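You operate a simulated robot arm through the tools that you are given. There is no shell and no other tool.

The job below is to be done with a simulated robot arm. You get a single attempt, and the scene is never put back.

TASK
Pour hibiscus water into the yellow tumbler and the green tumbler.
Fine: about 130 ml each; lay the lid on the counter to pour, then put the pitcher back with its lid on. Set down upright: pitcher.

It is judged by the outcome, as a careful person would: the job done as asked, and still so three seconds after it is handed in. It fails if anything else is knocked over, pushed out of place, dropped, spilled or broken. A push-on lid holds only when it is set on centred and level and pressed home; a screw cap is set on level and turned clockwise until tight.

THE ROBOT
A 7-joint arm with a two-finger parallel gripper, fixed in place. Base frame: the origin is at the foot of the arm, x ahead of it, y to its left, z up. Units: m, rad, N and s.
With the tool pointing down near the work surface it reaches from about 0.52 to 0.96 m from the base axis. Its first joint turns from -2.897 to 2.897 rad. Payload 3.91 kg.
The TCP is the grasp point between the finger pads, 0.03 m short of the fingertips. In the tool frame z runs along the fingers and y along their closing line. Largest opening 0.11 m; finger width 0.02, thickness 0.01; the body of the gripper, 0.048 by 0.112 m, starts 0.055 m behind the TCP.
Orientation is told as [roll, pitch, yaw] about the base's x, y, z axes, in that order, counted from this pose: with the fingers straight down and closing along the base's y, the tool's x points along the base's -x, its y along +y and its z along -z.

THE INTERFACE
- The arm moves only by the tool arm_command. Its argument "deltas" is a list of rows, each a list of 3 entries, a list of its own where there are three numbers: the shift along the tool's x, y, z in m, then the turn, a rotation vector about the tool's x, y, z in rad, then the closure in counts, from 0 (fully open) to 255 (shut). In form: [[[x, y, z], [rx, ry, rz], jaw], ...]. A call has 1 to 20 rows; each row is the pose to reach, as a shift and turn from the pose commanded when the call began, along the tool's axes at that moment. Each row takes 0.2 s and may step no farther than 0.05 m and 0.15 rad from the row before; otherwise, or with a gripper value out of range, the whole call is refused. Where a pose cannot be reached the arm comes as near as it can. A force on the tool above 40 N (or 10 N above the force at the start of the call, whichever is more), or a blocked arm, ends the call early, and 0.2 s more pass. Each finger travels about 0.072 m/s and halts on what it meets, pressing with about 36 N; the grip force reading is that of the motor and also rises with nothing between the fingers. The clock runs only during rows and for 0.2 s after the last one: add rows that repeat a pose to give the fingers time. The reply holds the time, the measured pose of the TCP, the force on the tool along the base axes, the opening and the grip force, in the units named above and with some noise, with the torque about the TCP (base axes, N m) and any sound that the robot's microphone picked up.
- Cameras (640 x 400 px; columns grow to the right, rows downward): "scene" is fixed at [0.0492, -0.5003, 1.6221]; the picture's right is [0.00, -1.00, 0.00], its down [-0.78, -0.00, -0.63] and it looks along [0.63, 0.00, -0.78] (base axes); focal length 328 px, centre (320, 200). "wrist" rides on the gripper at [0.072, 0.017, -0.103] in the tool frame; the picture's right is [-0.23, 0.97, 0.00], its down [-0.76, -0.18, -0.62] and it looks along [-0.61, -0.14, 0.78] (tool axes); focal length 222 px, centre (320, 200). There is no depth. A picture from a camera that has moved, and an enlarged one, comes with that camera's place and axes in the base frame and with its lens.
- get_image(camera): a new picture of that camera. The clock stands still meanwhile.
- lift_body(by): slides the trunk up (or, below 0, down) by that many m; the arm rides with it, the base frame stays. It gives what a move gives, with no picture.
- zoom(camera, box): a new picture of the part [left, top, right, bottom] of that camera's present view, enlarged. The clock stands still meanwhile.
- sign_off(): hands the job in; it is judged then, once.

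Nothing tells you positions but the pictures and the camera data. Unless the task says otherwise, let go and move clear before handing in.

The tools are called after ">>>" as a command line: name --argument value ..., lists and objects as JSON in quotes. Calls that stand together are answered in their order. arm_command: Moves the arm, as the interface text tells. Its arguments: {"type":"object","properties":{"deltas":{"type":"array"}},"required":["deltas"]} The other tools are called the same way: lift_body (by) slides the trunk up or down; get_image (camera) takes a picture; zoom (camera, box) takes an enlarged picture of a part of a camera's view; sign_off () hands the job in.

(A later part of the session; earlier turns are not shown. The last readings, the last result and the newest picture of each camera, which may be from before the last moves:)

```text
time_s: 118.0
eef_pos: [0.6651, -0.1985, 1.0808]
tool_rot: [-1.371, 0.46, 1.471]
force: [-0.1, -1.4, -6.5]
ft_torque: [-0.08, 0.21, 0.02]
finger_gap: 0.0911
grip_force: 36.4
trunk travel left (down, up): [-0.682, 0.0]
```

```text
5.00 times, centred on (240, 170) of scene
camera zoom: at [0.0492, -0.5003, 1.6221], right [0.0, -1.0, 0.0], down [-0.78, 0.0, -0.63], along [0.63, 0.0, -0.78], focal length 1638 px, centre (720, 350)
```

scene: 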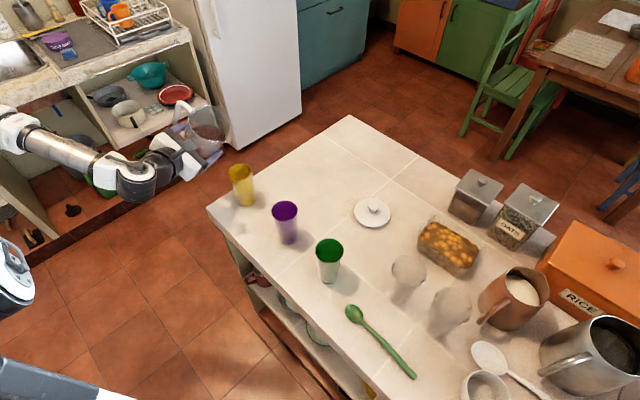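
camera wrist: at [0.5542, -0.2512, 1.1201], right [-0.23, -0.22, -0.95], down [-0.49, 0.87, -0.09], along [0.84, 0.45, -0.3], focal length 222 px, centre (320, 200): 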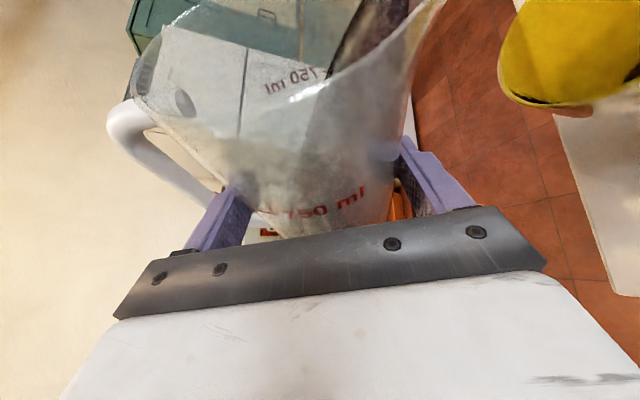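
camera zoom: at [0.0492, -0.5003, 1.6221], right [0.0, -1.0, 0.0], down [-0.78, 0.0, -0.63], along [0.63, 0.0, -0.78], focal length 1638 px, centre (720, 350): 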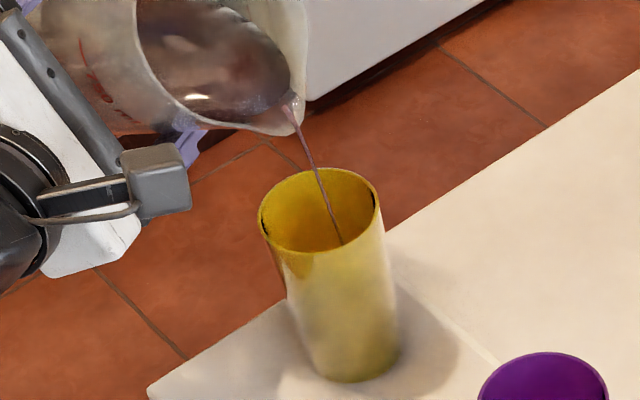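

Estimated poured so far is about 100–110 ml by weight. I'll stop the flow by tilting back a bit, then weigh and inspect.

>>> arm_command --deltas '[[[0, 0, 0], [-0.0436, 0, -0.1118], 255], [[0, 0, 0], [-0.08, 0, -0.205], 255], [[0, 0, 0], [-0.08, 0, -0.205], 255]]'

>>> arm_command --deltas '[[[0, 0, 0], [0, 0, 0], 255]]'

>>> arm_command --deltas '[[[0, 0, 0], [0, 0, 0], 255]]'

>>> arm_command --deltas '[[[0, 0, 0], [0, 0, 0], 255]]'

>>> arm_command --deltas '[[[0, 0, 0], [0, 0, 0], 255]]'

>>> arm_command --deltas '[[[0, 0, 0], [0, 0, 0], 255]]'

>>> arm_command --deltas '[[[0, 0, 0], [0, 0, 0], 255]]'

>>> zoom --camera "scene" --box '[215, 130, 265, 210]'

>>> get_image --camera "wrist"

```text
time_s: 118.8
eef_pos: [0.6654, -0.197, 1.0799]
tool_rot: [-1.262, 0.663, 1.528]
force: [0.3, -0.2, -6.7]
ft_torque: [-0.1, 0.2, 0.01]
finger_gap: 0.091
grip_force: 36.2
trunk travel left (down, up): [-0.682, 0.0]
```

```text
time_s: 119.2
eef_pos: [0.6646, -0.1976, 1.0807]
tool_rot: [-1.26, 0.662, 1.527]
force: [-0.3, -1.0, -7.8]
ft_torque: [-0.05, 0.19, 0.01]
finger_gap: 0.091
grip_force: 36.0
trunk travel left (down, up): [-0.682, 0.0]
```

```text
time_s: 119.6
eef_pos: [0.6652, -0.1977, 1.0811]
tool_rot: [-1.262, 0.661, 1.527]
force: [-1.1, 0.5, -7.6]
ft_torque: [-0.09, 0.2, 0.03]
finger_gap: 0.0909
grip_force: 35.9
trunk travel left (down, up): [-0.682, 0.0]
```

```text
time_s: 120.0
eef_pos: [0.6645, -0.1987, 1.0804]
tool_rot: [-1.262, 0.662, 1.529]
force: [0.2, -0.1, -6.5]
ft_torque: [-0.06, 0.19, 0.04]
finger_gap: 0.091
grip_force: 35.9
trunk travel left (down, up): [-0.682, 0.0]
```

```text
time_s: 120.4
eef_pos: [0.6656, -0.1975, 1.08]
tool_rot: [-1.262, 0.661, 1.527]
force: [-0.6, -0.6, -7.0]
ft_torque: [-0.09, 0.2, -0.01]
finger_gap: 0.0909
grip_force: 36.3
trunk travel left (down, up): [-0.682, 0.0]
```

```text
time_s: 120.8
eef_pos: [0.6648, -0.1974, 1.0802]
tool_rot: [-1.263, 0.659, 1.527]
force: [-0.1, -0.6, -7.5]
ft_torque: [-0.07, 0.14, 0.02]
finger_gap: 0.091
grip_force: 35.4
trunk travel left (down, up): [-0.682, 0.0]
```

```text
time_s: 121.2
eef_pos: [0.6641, -0.1984, 1.0807]
tool_rot: [-1.262, 0.659, 1.528]
force: [-0.1, -1.1, -6.8]
ft_torque: [-0.12, 0.2, 0.01]
finger_gap: 0.091
grip_force: 35.8
trunk travel left (down, up): [-0.682, 0.0]
```

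```text
5.00 times, centred on (240, 170) of scene
camera zoom: at [0.0492, -0.5003, 1.6221], right [0.0, -1.0, 0.0], down [-0.78, 0.0, -0.63], along [0.63, 0.0, -0.78], focal length 1638 px, centre (720, 350)
```

zoom: 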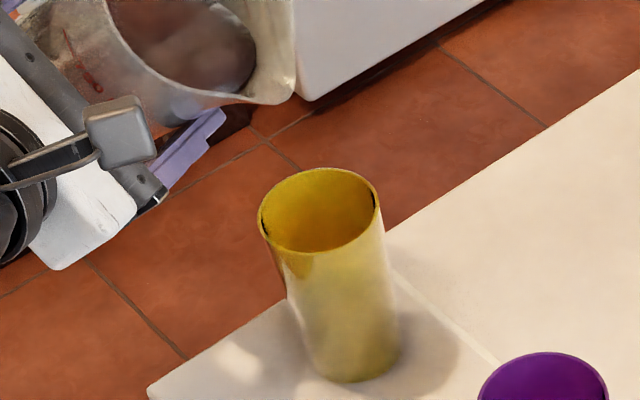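

```text
taken
camera wrist: at [0.5587, -0.2426, 1.1386], right [-0.31, -0.38, -0.87], down [-0.5, 0.84, -0.18], along [0.81, 0.38, -0.45], focal length 222 px, centre (320, 200)
```

wrist: 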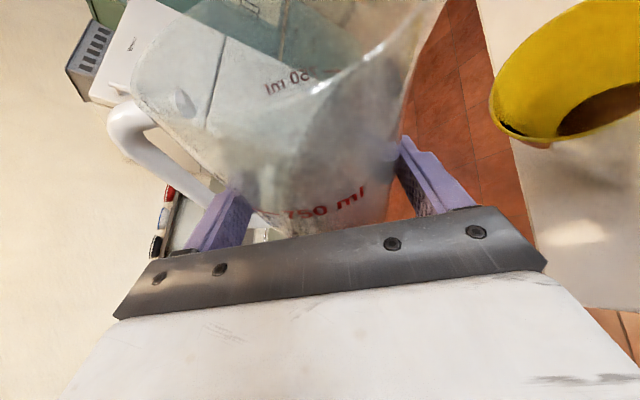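

The wrist camera now sees the liquid surface in the tumbler. I'll measure the level from it.

>>> zoom --camera "wrist" --box '[480, 0, 640, 160]'

```text
2.50 times, centred on (560, 80) of wrist
camera zoom: at [0.5587, -0.2426, 1.1386], right [-0.31, -0.38, -0.87], down [-0.5, 0.84, -0.18], along [0.81, 0.38, -0.45], focal length 555 px, centre (-280, 500)
```

zoom: 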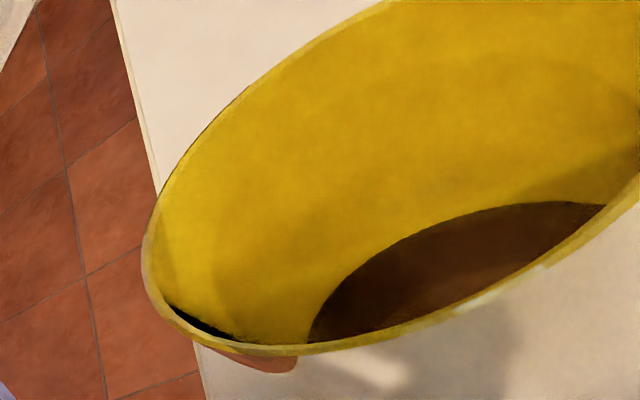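

About 75–80 ml so far by both level and weight. I'll pour roughly 50 ml more.

>>> arm_command --deltas '[[[0, 0, 0], [0.0363, 0, 0.0932], 255], [[0, 0, 0], [0.0726, 0, 0.1864], 255], [[0, 0, 0], [0.0871, 0, 0.2237], 255], [[0, 0, 0], [0.0871, 0, 0.2237], 255], [[0, 0, 0], [0.0871, 0, 0.2237], 255], [[0, 0, 0], [0.0871, 0, 0.2237], 255], [[0, 0, 0], [0.0871, 0, 0.2237], 255]]'

>>> zoom --camera "scene" --box '[215, 130, 265, 210]'

>>> arm_command --deltas '[[[0, 0, 0], [0, 0, 0], 255], [[0, 0, 0], [0, 0, 0], 255], [[0, 0, 0], [0, 0, 0], 255], [[0, 0, 0], [0, 0, 0], 255]]'

>>> zoom --camera "scene" --box '[215, 130, 265, 210]'

>>> get_image --camera "wrist"

```text
time_s: 122.8
eef_pos: [0.6643, -0.1983, 1.0808]
tool_rot: [-1.378, 0.442, 1.471]
force: [-0.4, -0.1, -6.2]
ft_torque: [-0.08, 0.2, 0.03]
finger_gap: 0.091
grip_force: 36.1
trunk travel left (down, up): [-0.682, 0.0]
```

```text
5.00 times, centred on (240, 170) of scene
camera zoom: at [0.0492, -0.5003, 1.6221], right [0.0, -1.0, 0.0], down [-0.78, 0.0, -0.63], along [0.63, 0.0, -0.78], focal length 1638 px, centre (720, 350)
```

zoom: 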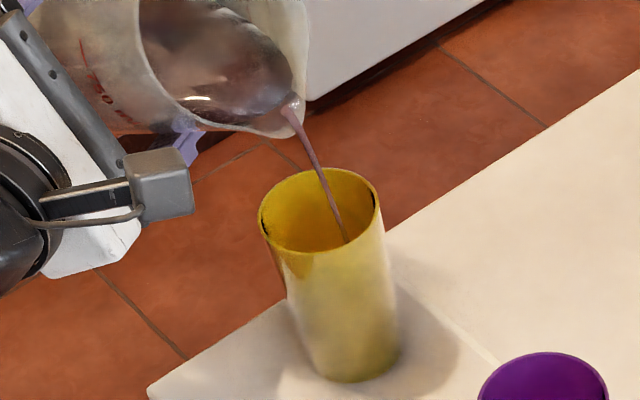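

```text
time_s: 123.8
eef_pos: [0.6646, -0.1992, 1.0804]
tool_rot: [-1.379, 0.441, 1.469]
force: [0.4, -0.6, -6.9]
ft_torque: [-0.07, 0.18, 0.01]
finger_gap: 0.0909
grip_force: 36.1
trunk travel left (down, up): [-0.682, 0.0]
```

```text
5.00 times, centred on (240, 170) of scene
camera zoom: at [0.0492, -0.5003, 1.6221], right [0.0, -1.0, 0.0], down [-0.78, 0.0, -0.63], along [0.63, 0.0, -0.78], focal length 1638 px, centre (720, 350)
```

zoom: 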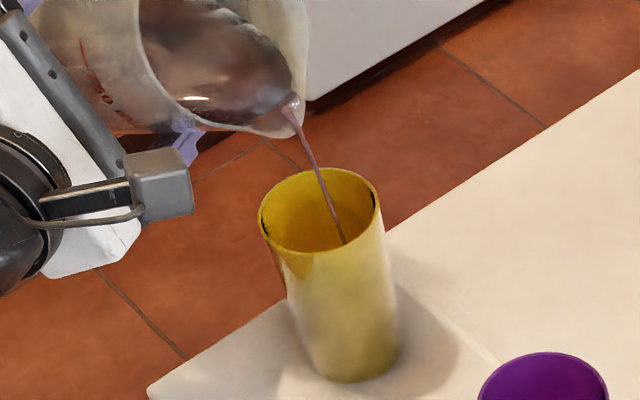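

```text
taken
camera wrist: at [0.5532, -0.2529, 1.1163], right [-0.21, -0.18, -0.96], down [-0.49, 0.87, -0.06], along [0.85, 0.46, -0.27], focal length 222 px, centre (320, 200)
```

wrist: 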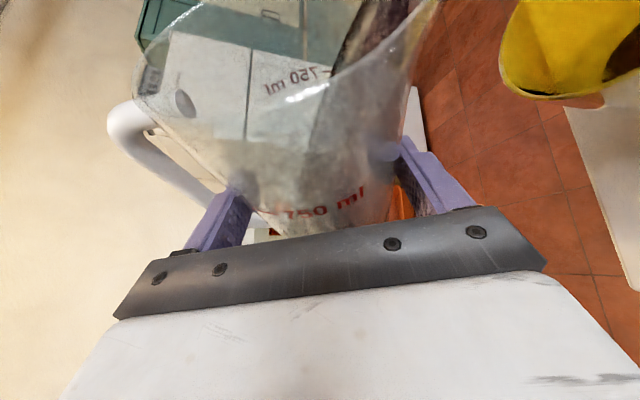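

>>> arm_command --deltas '[[[0, 0, 0], [0, 0, 0], 255], [[0, 0, 0], [0, 0, 0], 255], [[0, 0, 0], [0, 0, 0], 255], [[0, 0, 0], [0, 0, 0], 255], [[0, 0, 0], [0, 0, 0], 255]]'

>>> zoom --camera "scene" --box '[215, 130, 265, 210]'

>>> zoom --camera "wrist" --box '[480, 0, 640, 160]'

```text
time_s: 125.0
eef_pos: [0.6647, -0.1991, 1.0809]
tool_rot: [-1.379, 0.442, 1.469]
force: [1.1, 0.9, -7.0]
ft_torque: [-0.07, 0.17, -0.03]
finger_gap: 0.0912
grip_force: 36.4
trunk travel left (down, up): [-0.682, 0.0]
```

```text
5.00 times, centred on (240, 170) of scene
camera zoom: at [0.0492, -0.5003, 1.6221], right [0.0, -1.0, 0.0], down [-0.78, 0.0, -0.63], along [0.63, 0.0, -0.78], focal length 1638 px, centre (720, 350)
```

zoom: 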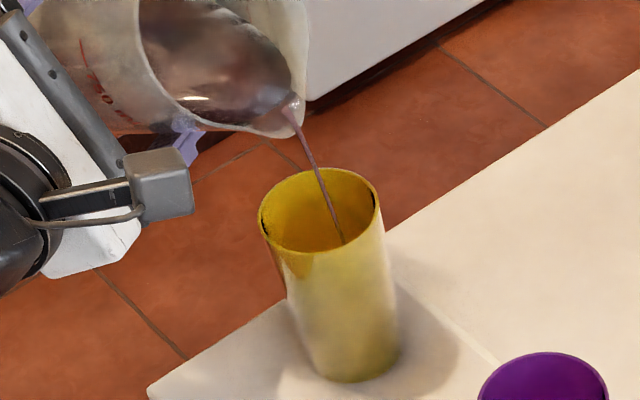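

```text
2.50 times, centred on (560, 80) of wrist
camera zoom: at [0.5532, -0.2529, 1.1163], right [-0.21, -0.18, -0.96], down [-0.49, 0.87, -0.06], along [0.85, 0.46, -0.27], focal length 555 px, centre (-280, 500)
```

zoom: 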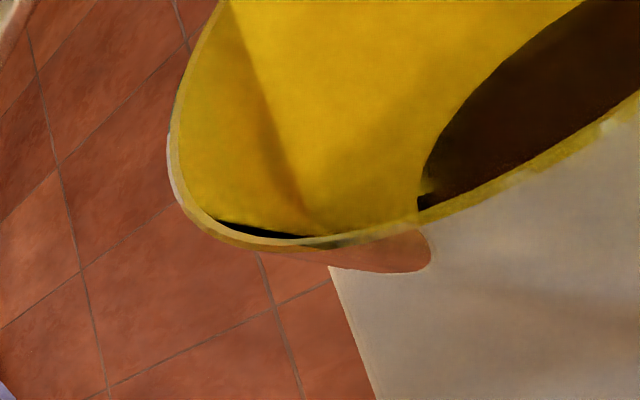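

>>> arm_command --deltas '[[[0, 0, 0], [0, 0, 0], 255], [[0, 0, 0], [0, 0, 0], 255], [[0, 0, 0], [0, 0, 0], 255], [[0, 0, 0], [-0.0508, 0, -0.1305], 255], [[0, 0, 0], [-0.0871, 0, -0.2237], 255], [[0, 0, 0], [-0.0871, 0, -0.2237], 255], [[0, 0, 0], [-0.0871, 0, -0.2237], 255]]'

>>> zoom --camera "wrist" --box '[480, 0, 640, 160]'

>>> zoom --camera "scene" --box '[215, 130, 265, 210]'

```text
time_s: 126.6
eef_pos: [0.6645, -0.1982, 1.0803]
tool_rot: [-1.26, 0.661, 1.529]
force: [0.3, -0.1, -8.2]
ft_torque: [-0.11, 0.14, 0.0]
finger_gap: 0.0911
grip_force: 36.0
trunk travel left (down, up): [-0.682, 0.0]
```

```text
2.50 times, centred on (560, 80) of wrist
camera zoom: at [0.5587, -0.2421, 1.1382], right [-0.31, -0.38, -0.87], down [-0.5, 0.84, -0.18], along [0.81, 0.38, -0.45], focal length 555 px, centre (-280, 500)
```

zoom: 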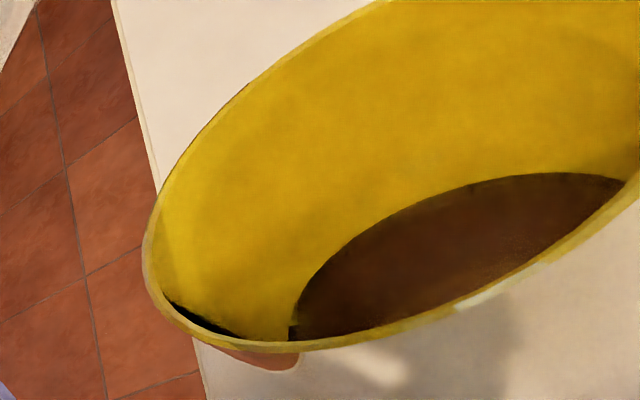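

```text
5.00 times, centred on (240, 170) of scene
camera zoom: at [0.0492, -0.5003, 1.6221], right [0.0, -1.0, 0.0], down [-0.78, 0.0, -0.63], along [0.63, 0.0, -0.78], focal length 1638 px, centre (720, 350)
```

zoom: 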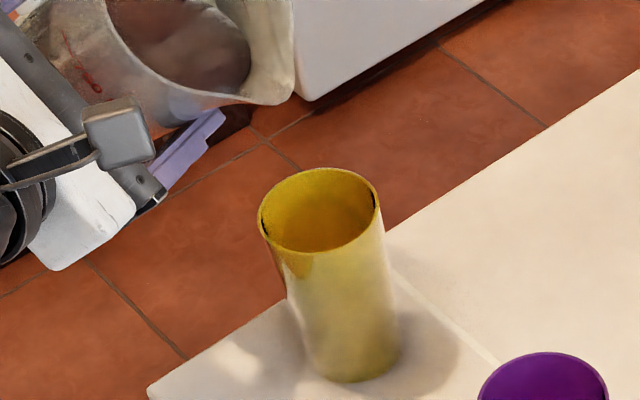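

Level is now about 95 ml by geometry. I'll top up by ~33 ml.

>>> arm_command --deltas '[[[0, 0, 0], [0.0363, 0, 0.0932], 255], [[0, 0, 0], [0.0726, 0, 0.1864], 255], [[0, 0, 0], [0.098, 0, 0.2516], 255], [[0, 0, 0], [0.098, 0, 0.2516], 255], [[0, 0, 0], [0.098, 0, 0.2516], 255], [[0, 0, 0], [0.098, 0, 0.2516], 255], [[0, 0, 0], [0.098, 0, 0.2516], 255], [[0, 0, 0], [0.098, 0, 0.2516], 255], [[0, 0, 0], [0.098, 0, 0.2516], 255]]'

>>> zoom --camera "scene" --box '[215, 130, 265, 210]'

>>> arm_command --deltas '[[[0, 0, 0], [0, 0, 0], 255], [[0, 0, 0], [0, 0, 0], 255], [[0, 0, 0], [0, 0, 0], 255], [[0, 0, 0], [0, 0, 0], 255], [[0, 0, 0], [0, 0, 0], 255], [[0, 0, 0], [0, 0, 0], 255], [[0, 0, 0], [-0.0508, 0, -0.1305], 255], [[0, 0, 0], [-0.098, 0, -0.2516], 255], [[0, 0, 0], [-0.098, 0, -0.2516], 255], [[0, 0, 0], [-0.098, 0, -0.2516], 255]]'

>>> zoom --camera "wrist" --box '[480, 0, 640, 160]'

>>> zoom --camera "scene" --box '[215, 130, 265, 210]'

```text
time_s: 128.6
eef_pos: [0.6639, -0.198, 1.0806]
tool_rot: [-1.389, 0.415, 1.468]
force: [0.4, -0.6, -7.9]
ft_torque: [-0.06, 0.18, -0.02]
finger_gap: 0.091
grip_force: 36.4
trunk travel left (down, up): [-0.682, 0.0]
```

```text
5.00 times, centred on (240, 170) of scene
camera zoom: at [0.0492, -0.5003, 1.6221], right [0.0, -1.0, 0.0], down [-0.78, 0.0, -0.63], along [0.63, 0.0, -0.78], focal length 1638 px, centre (720, 350)
```

zoom: 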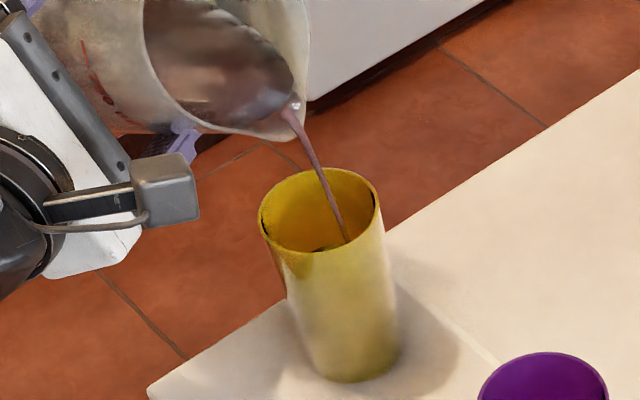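

```text
time_s: 130.8
eef_pos: [0.6652, -0.1966, 1.0802]
tool_rot: [-1.259, 0.661, 1.529]
force: [0.3, 0.4, -7.3]
ft_torque: [-0.08, 0.19, -0.03]
finger_gap: 0.0908
grip_force: 35.7
trunk travel left (down, up): [-0.682, 0.0]
```

```text
2.50 times, centred on (560, 80) of wrist
camera zoom: at [0.5589, -0.2421, 1.1381], right [-0.31, -0.38, -0.87], down [-0.5, 0.84, -0.18], along [0.8, 0.38, -0.45], focal length 555 px, centre (-280, 500)
```

zoom: 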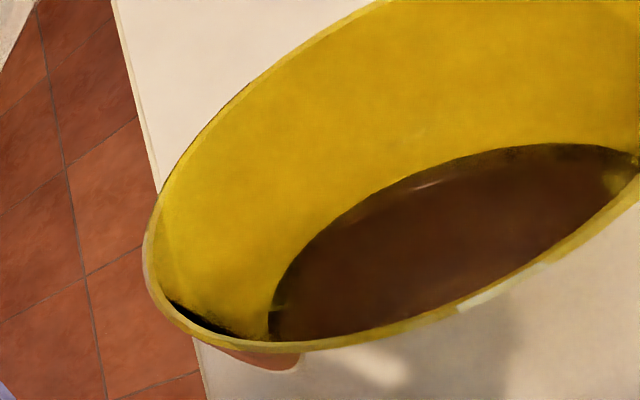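

```text
5.00 times, centred on (240, 170) of scene
camera zoom: at [0.0492, -0.5003, 1.6221], right [0.0, -1.0, 0.0], down [-0.78, 0.0, -0.63], along [0.63, 0.0, -0.78], focal length 1638 px, centre (720, 350)
```

zoom: 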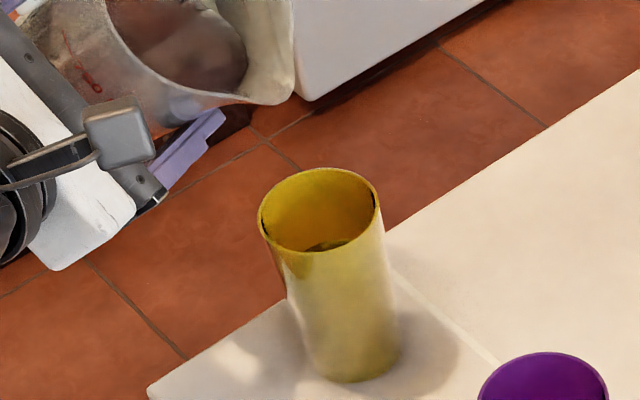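

Now ≈118 ml, consistent from both cameras. One short top-up of about 12 ml.

>>> arm_command --deltas '[[[0, 0, 0], [0.0363, 0, 0.0932], 255], [[0, 0, 0], [0.0726, 0, 0.1864], 255], [[0, 0, 0], [0.0998, 0, 0.2563], 255], [[0, 0, 0], [0.0998, 0, 0.2563], 255], [[0, 0, 0], [0.0998, 0, 0.2563], 255], [[0, 0, 0], [0.0998, 0, 0.2563], 255], [[0, 0, 0], [0.0998, 0, 0.2563], 255], [[0, 0, 0], [0.0998, 0, 0.2563], 255], [[0, 0, 0], [0.0998, 0, 0.2563], 255], [[0, 0, 0], [0.0508, 0, 0.1305], 255], [[0, 0, 0], [0, 0, 0], 255], [[0, 0, 0], [0, 0, 0], 255], [[0, 0, 0], [0, 0, 0], 255]]'

>>> zoom --camera "wrist" --box '[480, 0, 640, 160]'

>>> zoom --camera "scene" --box '[215, 130, 265, 210]'

```text
time_s: 133.6
eef_pos: [0.6644, -0.1979, 1.0805]
tool_rot: [-1.26, 0.662, 1.529]
force: [0.4, -0.5, -6.3]
ft_torque: [-0.1, 0.16, 0.0]
finger_gap: 0.0911
grip_force: 35.7
trunk travel left (down, up): [-0.682, 0.0]
```

```text
2.50 times, centred on (560, 80) of wrist
camera zoom: at [0.5588, -0.2424, 1.1382], right [-0.31, -0.38, -0.87], down [-0.5, 0.84, -0.18], along [0.8, 0.38, -0.45], focal length 555 px, centre (-280, 500)
```

zoom: 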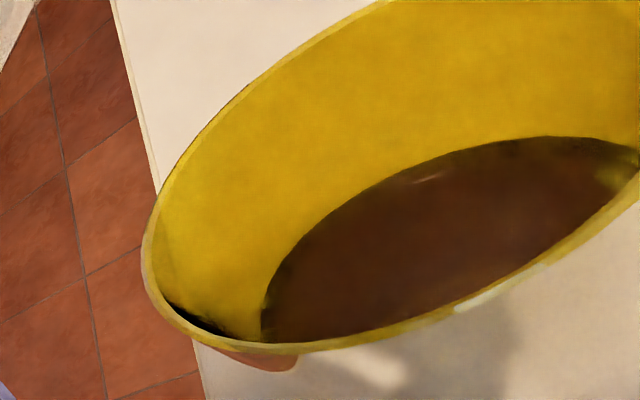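

```text
5.00 times, centred on (240, 170) of scene
camera zoom: at [0.0492, -0.5003, 1.6221], right [0.0, -1.0, 0.0], down [-0.78, 0.0, -0.63], along [0.63, 0.0, -0.78], focal length 1638 px, centre (720, 350)
```

zoom: 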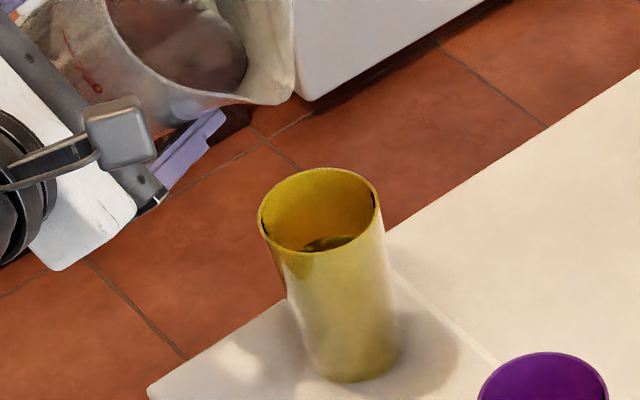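

Yellow is at about 125 ml. I'll return the pitcher upright and check its remaining level as a cross-check.

>>> arm_command --deltas '[[[0, 0, 0], [-0.0436, 0, -0.1118], 255], [[0, 0, 0], [-0.0908, 0, -0.233], 255], [[0, 0, 0], [-0.1416, 0, -0.3635], 255], [[0, 0, 0], [-0.1924, 0, -0.494], 255], [[0, 0, 0], [-0.2432, 0, -0.6244], 255], [[0, 0, 0], [-0.2868, 0, -0.736], 255], [[0, 0, 0], [-0.3086, 0, -0.792], 255], [[0, 0, 0], [-0.3086, 0, -0.792], 255], [[0, 0, 0], [-0.3086, 0, -0.792], 255]]'

>>> zoom --camera "wrist" --box '[200, 60, 440, 240]'

>>> get_image --camera "wrist"

>>> zoom --camera "scene" --box '[100, 70, 270, 220]'

```text
time_s: 135.6
eef_pos: [0.6646, -0.1986, 1.08]
tool_rot: [-0.002, 1.197, 2.618]
force: [-0.1, 0.3, -7.2]
ft_torque: [-0.01, 0.14, 0.01]
finger_gap: 0.091
grip_force: 35.7
trunk travel left (down, up): [-0.682, 0.0]
```

```text
2.22 times, centred on (320, 150) of wrist
camera zoom: at [0.5952, -0.1792, 1.1867], right [-0.56, -0.8, -0.21], down [-0.66, 0.58, -0.48], along [0.51, -0.13, -0.85], focal length 494 px, centre (320, 311)
```

zoom: 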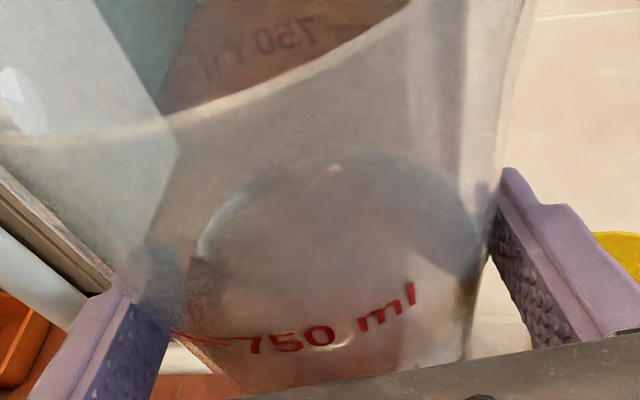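

```text
taken
camera wrist: at [0.5952, -0.1792, 1.1867], right [-0.56, -0.8, -0.21], down [-0.66, 0.58, -0.48], along [0.51, -0.13, -0.85], focal length 222 px, centre (320, 200)
```

wrist: 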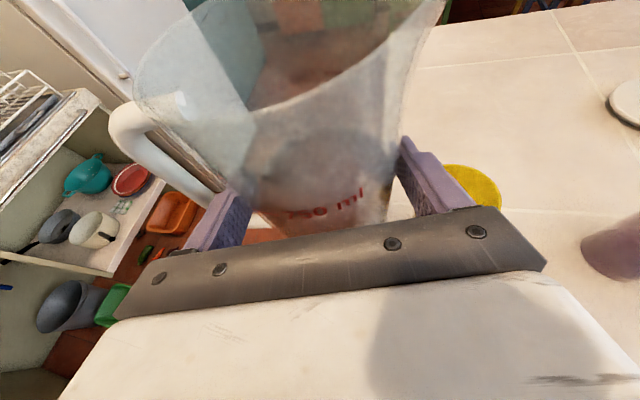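

```text
2.67 times, centred on (185, 145) of scene
camera zoom: at [0.0492, -0.5003, 1.6221], right [0.0, -1.0, 0.0], down [-0.78, 0.0, -0.63], along [0.63, 0.0, -0.78], focal length 874 px, centre (680, 347)
```

zoom: 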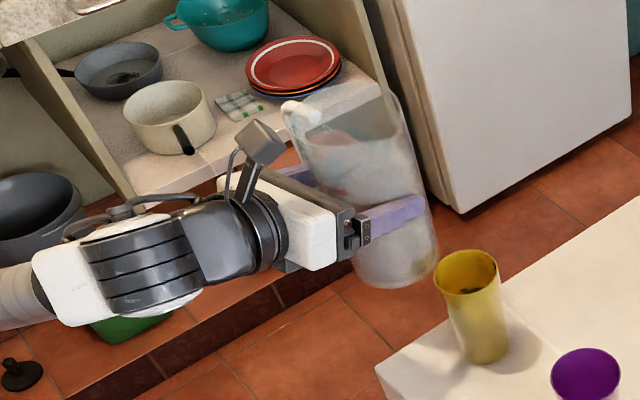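

Pitcher level drop suggests about 118–120 ml; the tumbler suggests about 125 ml. I'll add a small final top-up to bring yellow close to 130 ml.

>>> arm_command --deltas '[[[0, 0, 0], [0.0182, 0, 0.0466], 255], [[0, 0, 0], [0.0581, 0, 0.1491], 255], [[0, 0, 0], [0.1016, 0, 0.261], 255], [[0, 0, 0], [0.1452, 0, 0.3728], 255], [[0, 0, 0], [0.1888, 0, 0.4846], 255], [[0, 0, 0], [0.2323, 0, 0.5965], 255], [[0, 0, 0], [0.2759, 0, 0.7083], 255], [[0, 0, 0], [0.3086, 0, 0.792], 255], [[0, 0, 0], [0.3086, 0, 0.792], 255]]'

>>> arm_command --deltas '[[[0, 0, 0], [0.0363, 0, 0.0932], 255], [[0, 0, 0], [0.0726, 0, 0.1864], 255], [[0, 0, 0], [0.1016, 0, 0.2609], 255], [[0, 0, 0], [0.1034, 0, 0.2656], 255], [[0, 0, 0], [0.1034, 0, 0.2656], 255], [[0, 0, 0], [0.1034, 0, 0.2656], 255], [[0, 0, 0], [0.1034, 0, 0.2656], 255], [[0, 0, 0], [0.1034, 0, 0.2656], 255], [[0, 0, 0], [0.0508, 0, 0.1305], 255], [[0, 0, 0], [0, 0, 0], 255], [[0, 0, 0], [0, 0, 0], 255], [[0, 0, 0], [0, 0, 0], 255]]'

>>> zoom --camera "wrist" --box '[480, 0, 640, 160]'

>>> zoom --camera "scene" --box '[215, 130, 265, 210]'

```text
time_s: 137.6
eef_pos: [0.666, -0.1984, 1.0791]
tool_rot: [-1.262, 0.659, 1.527]
force: [1.0, 0.0, -6.8]
ft_torque: [-0.05, 0.21, -0.04]
finger_gap: 0.0909
grip_force: 36.0
trunk travel left (down, up): [-0.682, 0.0]
```

```text
time_s: 140.2
eef_pos: [0.6669, -0.1975, 1.0796]
tool_rot: [-1.26, 0.662, 1.529]
force: [0.8, 0.2, -5.7]
ft_torque: [-0.08, 0.17, 0.02]
finger_gap: 0.0911
grip_force: 35.9
trunk travel left (down, up): [-0.682, 0.0]
```

```text
2.50 times, centred on (560, 80) of wrist
camera zoom: at [0.5591, -0.2422, 1.1383], right [-0.31, -0.38, -0.87], down [-0.5, 0.84, -0.18], along [0.8, 0.38, -0.45], focal length 555 px, centre (-280, 500)
```

zoom: 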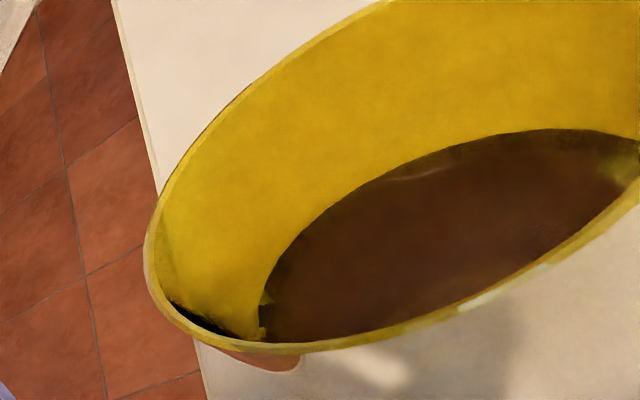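

```text
5.00 times, centred on (240, 170) of scene
camera zoom: at [0.0492, -0.5003, 1.6221], right [0.0, -1.0, 0.0], down [-0.78, 0.0, -0.63], along [0.63, 0.0, -0.78], focal length 1638 px, centre (720, 350)
```

zoom: 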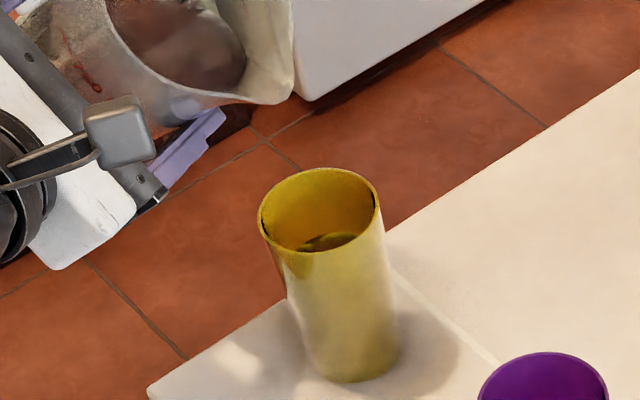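

Yellow is at ≈127 ml. Now I'll go upright, rise above the tumblers, and carry to the +x side of green with the tool turned toward -y.

>>> arm_command --deltas '[[[0, 0, 0], [-0.0436, 0, -0.1118], 255], [[0, 0, 0], [-0.0908, 0, -0.233], 255], [[0, 0, 0], [-0.1416, 0, -0.3635], 255], [[0, 0, 0], [-0.1924, 0, -0.494], 255], [[0, 0, 0], [-0.2432, 0, -0.6244], 255], [[0, 0, 0], [-0.2868, 0, -0.736], 255], [[0, 0, 0], [-0.3086, 0, -0.792], 255], [[0, 0, 0], [-0.3086, 0, -0.792], 255]]'

>>> arm_command --deltas '[[[0.0093, 0, -0.0036], [0, 0, 0], 255], [[0.028, 0, -0.0109], [0, 0, 0], 255], [[0.0466, 0, -0.0181], [0, 0, 0], 255], [[0.0653, 0, -0.0254], [0, 0, 0], 255], [[0.0746, 0, -0.029], [0, 0, 0], 255], [[0.0746, 0, -0.029], [0, 0, 0], 255]]'

>>> arm_command --deltas '[[[0.0001, 0.0107, 0.0004], [-0.0302, 0, 0.0118], 255], [[0.0005, 0.0357, 0.0012], [-0.1007, 0, 0.0392], 255], [[0.0008, 0.0607, 0.002], [-0.1711, 0, 0.0666], 255], [[0.0011, 0.0857, 0.0029], [-0.2416, 0, 0.0941], 255], [[0.0014, 0.1107, 0.0037], [-0.3121, 0, 0.1215], 255], [[0.0017, 0.1357, 0.0045], [-0.3826, 0, 0.149], 255], [[0.002, 0.1607, 0.0054], [-0.4531, 0, 0.1764], 255], [[0.0024, 0.1857, 0.0062], [-0.5236, 0, 0.2039], 255], [[0.0027, 0.2107, 0.0071], [-0.5941, 0, 0.2313], 255], [[0.003, 0.2357, 0.0079], [-0.6646, 0, 0.2588], 255], [[0.0033, 0.2607, 0.0087], [-0.7351, 0, 0.2862], 255], [[0.0036, 0.2857, 0.0096], [-0.8056, 0, 0.3137], 255], [[0.0039, 0.3107, 0.0104], [-0.8761, 0, 0.3411], 255], [[0.0043, 0.3357, 0.0112], [-0.9466, 0, 0.3686], 255], [[0.0044, 0.3461, 0.0116], [-0.976, 0, 0.38], 255], [[0.0044, 0.3461, 0.0116], [-0.976, 0, 0.38], 255]]'

>>> get_image --camera "scene"

>>> get_image --camera "wrist"

```text
time_s: 142.0
eef_pos: [0.6655, -0.1972, 1.0808]
tool_rot: [-0.002, 1.199, 2.618]
force: [0.0, -0.7, -6.8]
ft_torque: [0.01, 0.16, 0.0]
finger_gap: 0.0909
grip_force: 36.3
trunk travel left (down, up): [-0.682, 0.0]
```

```text
time_s: 143.4
eef_pos: [0.6653, -0.1979, 1.1609]
tool_rot: [-0.003, 1.198, 2.615]
force: [-0.4, 0.1, -7.1]
ft_torque: [-0.03, 0.13, 0.01]
finger_gap: 0.0911
grip_force: 36.0
trunk travel left (down, up): [-0.682, 0.0]
```

```text
time_s: 146.8
eef_pos: [0.5033, -0.504, 1.1589]
tool_rot: [0.001, 1.198, 1.572]
force: [0.5, 0.4, -6.2]
ft_torque: [0.11, 0.06, 0.04]
finger_gap: 0.0912
grip_force: 36.1
trunk travel left (down, up): [-0.682, 0.0]
```

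```text
taken
```

scene: 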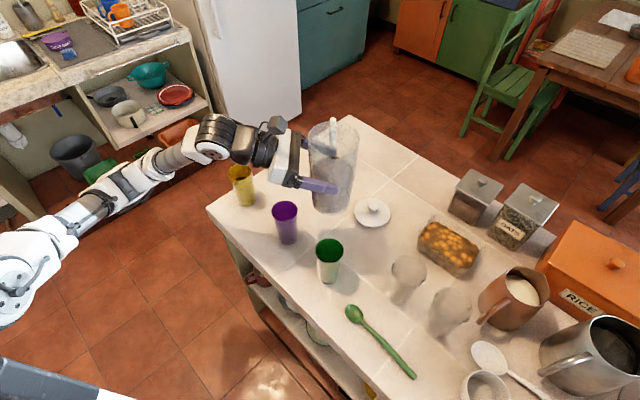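

```text
taken
camera wrist: at [0.4856, -0.4358, 1.2659], right [-0.97, 0.08, -0.21], down [0.18, 0.86, -0.48], along [0.14, -0.51, -0.85], focal length 222 px, centre (320, 200)
```

wrist: 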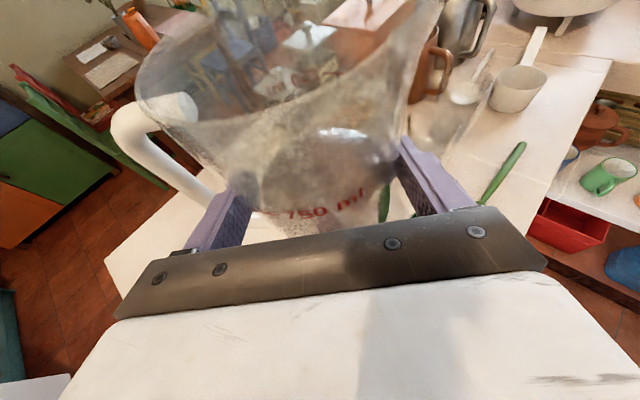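

In position by green. I'll lower to pour height and tilt to just short of the flow angle.

>>> arm_command --deltas '[[[-0.018, 0, 0.007], [0, 0, 0], 255], [[-0.037, 0, 0.0143], [0, 0, 0], 255], [[-0.055, 0.001, 0.0214], [0, 0, 0], 255], [[-0.055, 0.001, 0.0214], [0, 0, 0], 255]]'

>>> arm_command --deltas '[[[0, 0, 0], [0.0182, 0, 0.0466], 255], [[0, 0, 0], [0.0581, 0, 0.1491], 255], [[0, 0, 0], [0.1016, 0, 0.261], 255], [[0, 0, 0], [0.1452, 0, 0.3728], 255], [[0, 0, 0], [0.1888, 0, 0.4846], 255], [[0, 0, 0], [0.2323, 0, 0.5965], 255], [[0, 0, 0], [0.2759, 0, 0.7083], 255], [[0, 0, 0], [0.3086, 0, 0.792], 255], [[0, 0, 0], [0.3086, 0, 0.792], 255]]'

>>> get_image --camera "scene"

>>> zoom --camera "scene" --box '[250, 120, 400, 300]'

>>> get_image --camera "wrist"

```text
time_s: 147.8
eef_pos: [0.5024, -0.5047, 1.1026]
tool_rot: [0.003, 1.198, 1.572]
force: [-0.3, 0.0, -7.0]
ft_torque: [0.15, 0.07, -0.02]
finger_gap: 0.0908
grip_force: 35.5
trunk travel left (down, up): [-0.682, 0.0]
```

```text
time_s: 149.8
eef_pos: [0.5034, -0.5052, 1.1014]
tool_rot: [-1.261, 0.662, 0.481]
force: [-0.3, -0.6, -7.2]
ft_torque: [0.11, 0.15, -0.01]
finger_gap: 0.0908
grip_force: 35.5
trunk travel left (down, up): [-0.682, 0.0]
```

```text
taken
```

scene: 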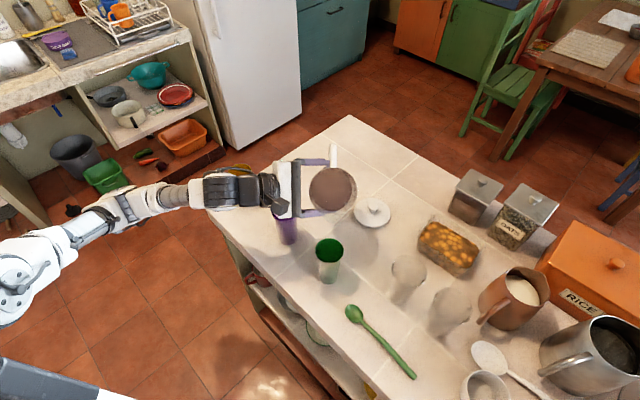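

```text
2.22 times, centred on (325, 210) of scene
camera zoom: at [0.0492, -0.5003, 1.6221], right [0.0, -1.0, 0.0], down [-0.78, 0.0, -0.63], along [0.63, 0.0, -0.78], focal length 728 px, centre (309, 178)
```

zoom: 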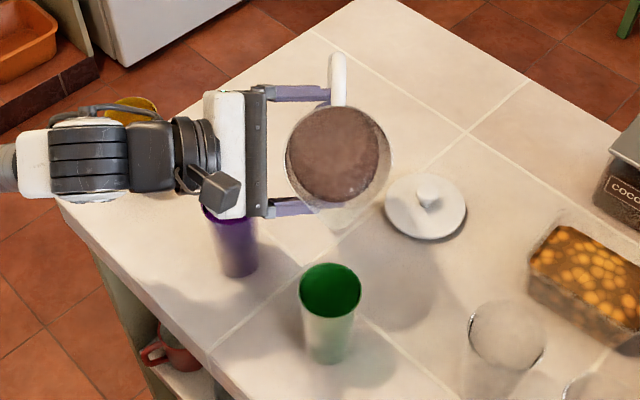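

```text
taken
camera wrist: at [0.4112, -0.4358, 1.1588], right [-0.48, 0.08, -0.87], down [0.48, 0.86, -0.18], along [0.73, -0.51, -0.45], focal length 222 px, centre (320, 200)
```

wrist: 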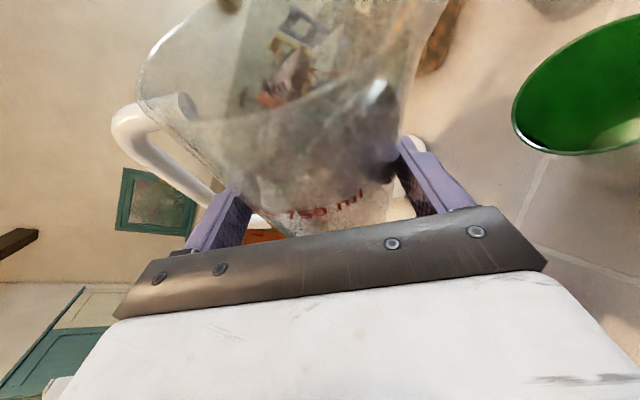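

Aligned with green. I'll tilt toward the flow angle (about 1.13 rad).

>>> arm_command --deltas '[[[0, 0, 0], [0.0363, 0, 0.0932], 255], [[0, 0, 0], [0.0726, 0, 0.1864], 255], [[0, 0, 0], [0.0944, 0, 0.2423], 255], [[0, 0, 0], [0.1053, 0, 0.2703], 255], [[0, 0, 0], [0.1053, 0, 0.2703], 255]]'

>>> zoom --camera "scene" --box '[270, 150, 380, 290]'

>>> get_image --camera "wrist"

```text
time_s: 151.0
eef_pos: [0.5078, -0.501, 1.1003]
tool_rot: [-1.419, 0.424, 0.39]
force: [0.3, 0.3, -6.2]
ft_torque: [0.13, 0.14, 0.0]
finger_gap: 0.0909
grip_force: 35.8
out of reach, approached as far as the arm can: row 4, 5
trunk travel left (down, up): [-0.682, 0.0]
```

```text
2.86 times, centred on (325, 220) of scene
camera zoom: at [0.0492, -0.5003, 1.6221], right [0.0, -1.0, 0.0], down [-0.78, 0.0, -0.63], along [0.63, 0.0, -0.78], focal length 936 px, centre (306, 143)
```

zoom: 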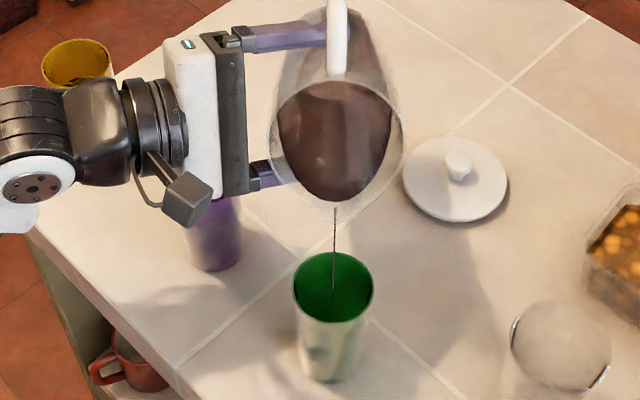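

```text
taken
camera wrist: at [0.4056, -0.4308, 1.13], right [-0.23, 0.07, -0.97], down [0.52, 0.85, -0.07], along [0.82, -0.52, -0.23], focal length 222 px, centre (320, 200)
```

wrist: 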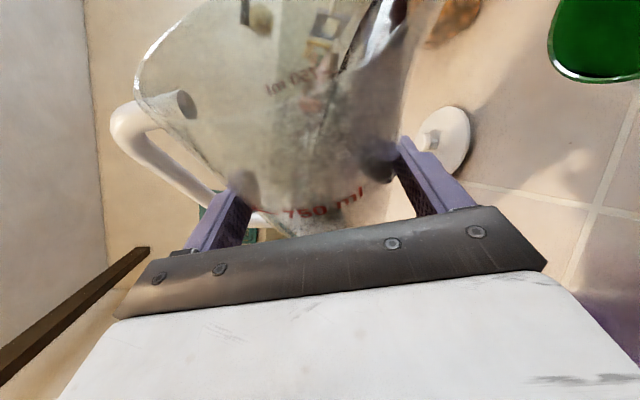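

Flow has started cleanly into green, but the arm is at its fold limit at this tilt. I'll ease back to stop the flow, then re-pose with a bit more yaw, which puts the wrist farther from the base.

>>> arm_command --deltas '[[[0, 0, 0], [-0.0436, 0, -0.1118], 255], [[0, 0, 0], [-0.0944, 0, -0.2423], 255], [[0, 0, 0], [-0.0944, 0, -0.2423], 255]]'

>>> zoom --camera "scene" --box '[270, 150, 380, 290]'

```text
time_s: 151.8
eef_pos: [0.5076, -0.5025, 1.1006]
tool_rot: [-1.277, 0.637, 0.47]
force: [-0.9, -0.4, -5.8]
ft_torque: [0.1, 0.13, -0.08]
finger_gap: 0.0909
grip_force: 36.0
trunk travel left (down, up): [-0.682, 0.0]
```

```text
2.86 times, centred on (325, 220) of scene
camera zoom: at [0.0492, -0.5003, 1.6221], right [0.0, -1.0, 0.0], down [-0.78, 0.0, -0.63], along [0.63, 0.0, -0.78], focal length 936 px, centre (306, 143)
```

zoom: 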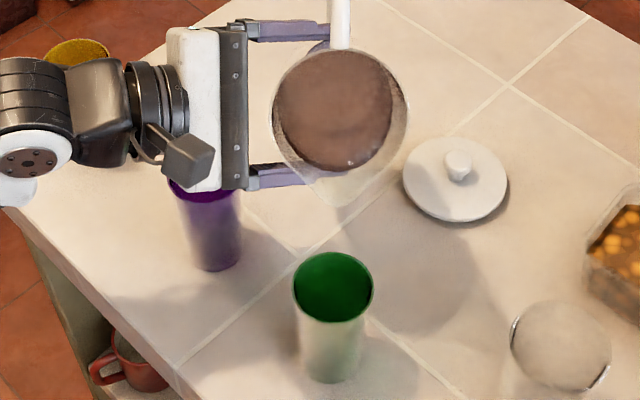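

>>> arm_command --deltas '[[[0.0033, 0.0007, 0.0061], [-0.0377, 0.048, 0.0147], 255], [[0.0066, 0.0014, 0.0121], [-0.0755, 0.096, 0.0294], 255], [[0.0098, 0.0022, 0.0182], [-0.1132, 0.144, 0.0441], 255], [[0.0131, 0.0029, 0.0242], [-0.151, 0.192, 0.0588], 255], [[0.0164, 0.0036, 0.0303], [-0.1887, 0.24, 0.0735], 255], [[0.0164, 0.0036, 0.0303], [-0.1887, 0.24, 0.0735], 255]]'

>>> zoom --camera "scene" --box '[270, 150, 380, 290]'

>>> get_image --camera "wrist"

```text
time_s: 153.2
eef_pos: [0.5013, -0.5372, 1.0992]
tool_rot: [-1.271, 0.636, 0.158]
force: [0.0, -0.8, -7.4]
ft_torque: [0.17, 0.14, 0.0]
finger_gap: 0.0912
grip_force: 36.1
trunk travel left (down, up): [-0.682, 0.0]
```

```text
2.86 times, centred on (325, 220) of scene
camera zoom: at [0.0492, -0.5003, 1.6221], right [0.0, -1.0, 0.0], down [-0.78, 0.0, -0.63], along [0.63, 0.0, -0.78], focal length 936 px, centre (306, 143)
```

zoom: 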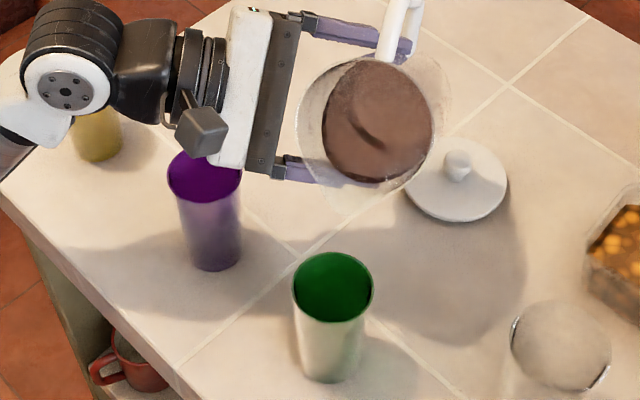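

```text
taken
camera wrist: at [0.4352, -0.4423, 1.1554], right [-0.41, 0.22, -0.88], down [0.73, 0.67, -0.17], along [0.55, -0.71, -0.44], focal length 222 px, centre (320, 200)
```

wrist: 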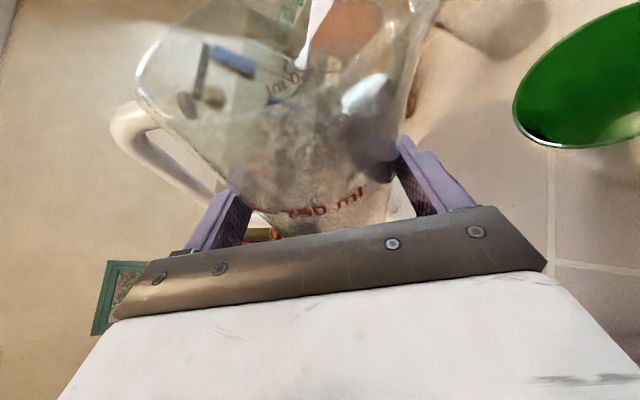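

>>> arm_command --deltas '[[[0, 0, 0], [0.0363, 0, 0.0932], 255], [[0, 0, 0], [0.0726, 0, 0.1864], 255], [[0, 0, 0], [0.0926, 0, 0.2377], 255], [[0, 0, 0], [0.0926, 0, 0.2377], 255]]'

>>> zoom --camera "scene" --box '[270, 150, 380, 290]'

```text
time_s: 154.2
eef_pos: [0.501, -0.535, 1.1003]
tool_rot: [-1.398, 0.403, 0.096]
force: [-0.3, 1.1, -7.0]
ft_torque: [0.17, 0.11, -0.02]
finger_gap: 0.0912
grip_force: 36.1
trunk travel left (down, up): [-0.682, 0.0]
```

```text
2.86 times, centred on (325, 220) of scene
camera zoom: at [0.0492, -0.5003, 1.6221], right [0.0, -1.0, 0.0], down [-0.78, 0.0, -0.63], along [0.63, 0.0, -0.78], focal length 936 px, centre (306, 143)
```

zoom: 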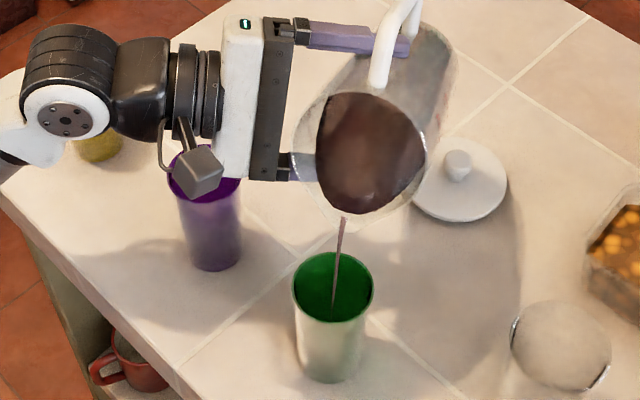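

Flow goes cleanly into green. I'll hold and step up gradually.

>>> arm_command --deltas '[[[0, 0, 0], [0, 0, 0], 255], [[0, 0, 0], [0, 0, 0], 255], [[0, 0, 0], [0, 0, 0], 255], [[0, 0, 0], [0.0073, 0, 0.0186], 255], [[0, 0, 0], [0.0073, 0, 0.0186], 255], [[0, 0, 0], [0.0073, 0, 0.0186], 255], [[0, 0, 0], [0.0073, 0, 0.0186], 255], [[0, 0, 0], [0.0073, 0, 0.0186], 255]]'

>>> zoom --camera "scene" --box '[270, 150, 380, 290]'

>>> get_image --camera "wrist"

```text
time_s: 156.0
eef_pos: [0.5013, -0.5346, 1.1006]
tool_rot: [-1.407, 0.385, 0.093]
force: [0.6, -0.4, -5.7]
ft_torque: [0.13, 0.14, 0.01]
finger_gap: 0.0907
grip_force: 36.4
trunk travel left (down, up): [-0.682, 0.0]
```

```text
2.86 times, centred on (325, 220) of scene
camera zoom: at [0.0492, -0.5003, 1.6221], right [0.0, -1.0, 0.0], down [-0.78, 0.0, -0.63], along [0.63, 0.0, -0.78], focal length 936 px, centre (306, 143)
```

zoom: 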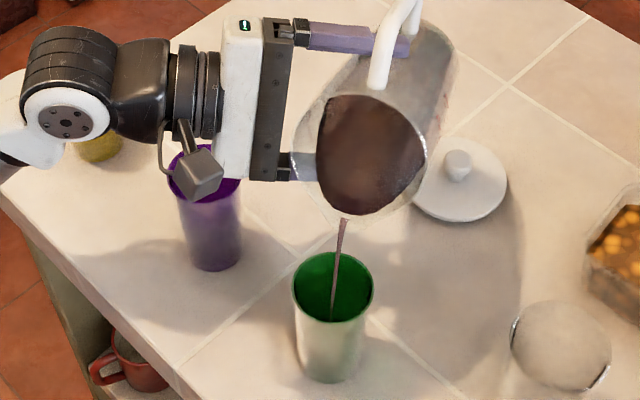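

```text
taken
camera wrist: at [0.4243, -0.439, 1.1288], right [-0.16, 0.14, -0.98], down [0.75, 0.66, -0.03], along [0.64, -0.74, -0.22], focal length 222 px, centre (320, 200)
```

wrist: 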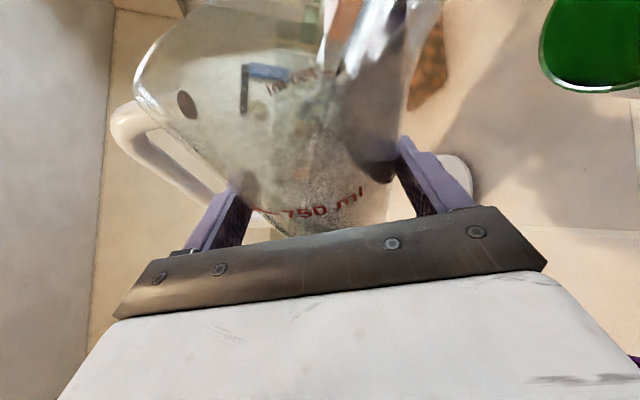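

>>> arm_command --deltas '[[[0, 0, 0], [0.0045, 0, 0.0117], 255], [[0, 0, 0], [0.0091, 0, 0.0233], 255], [[0, 0, 0], [0.0091, 0, 0.0233], 255], [[0, 0, 0], [0.0091, 0, 0.0233], 255], [[0, 0, 0], [0.0091, 0, 0.0233], 255], [[0, 0, 0], [0.0091, 0, 0.0233], 255], [[0, 0, 0], [0.0091, 0, 0.0233], 255], [[0, 0, 0], [0.0091, 0, 0.0233], 255], [[0, 0, 0], [0.0091, 0, 0.0233], 255], [[0, 0, 0], [0.0091, 0, 0.0233], 255]]'

>>> zoom --camera "scene" --box '[290, 200, 370, 290]'

>>> get_image --camera "wrist"

```text
time_s: 158.2
eef_pos: [0.5013, -0.5353, 1.1008]
tool_rot: [-1.416, 0.363, 0.089]
force: [-0.1, 0.5, -5.9]
ft_torque: [0.13, 0.09, 0.01]
finger_gap: 0.091
grip_force: 36.7
trunk travel left (down, up): [-0.682, 0.0]
```

```text
4.44 times, centred on (330, 245) of scene
camera zoom: at [0.0492, -0.5003, 1.6221], right [0.0, -1.0, 0.0], down [-0.78, 0.0, -0.63], along [0.63, 0.0, -0.78], focal length 1456 px, centre (276, 0)
```

zoom: 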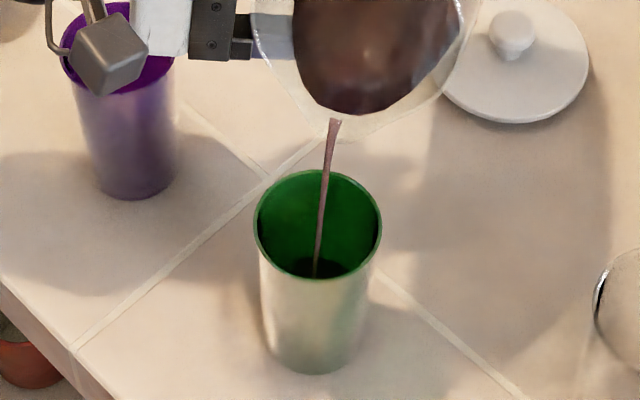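

```text
taken
camera wrist: at [0.4237, -0.4387, 1.1261], right [-0.14, 0.14, -0.98], down [0.75, 0.66, -0.02], along [0.64, -0.74, -0.2], focal length 222 px, centre (320, 200)
```

wrist: 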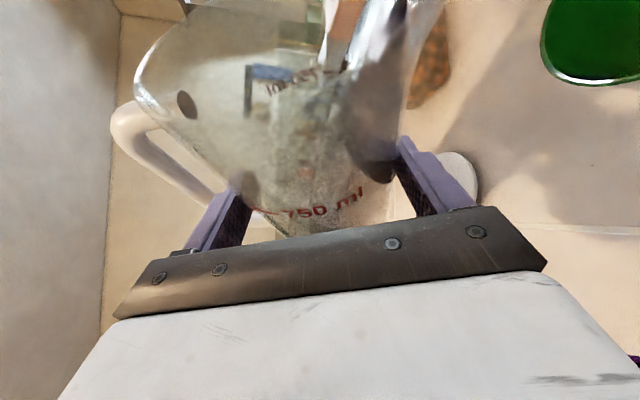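

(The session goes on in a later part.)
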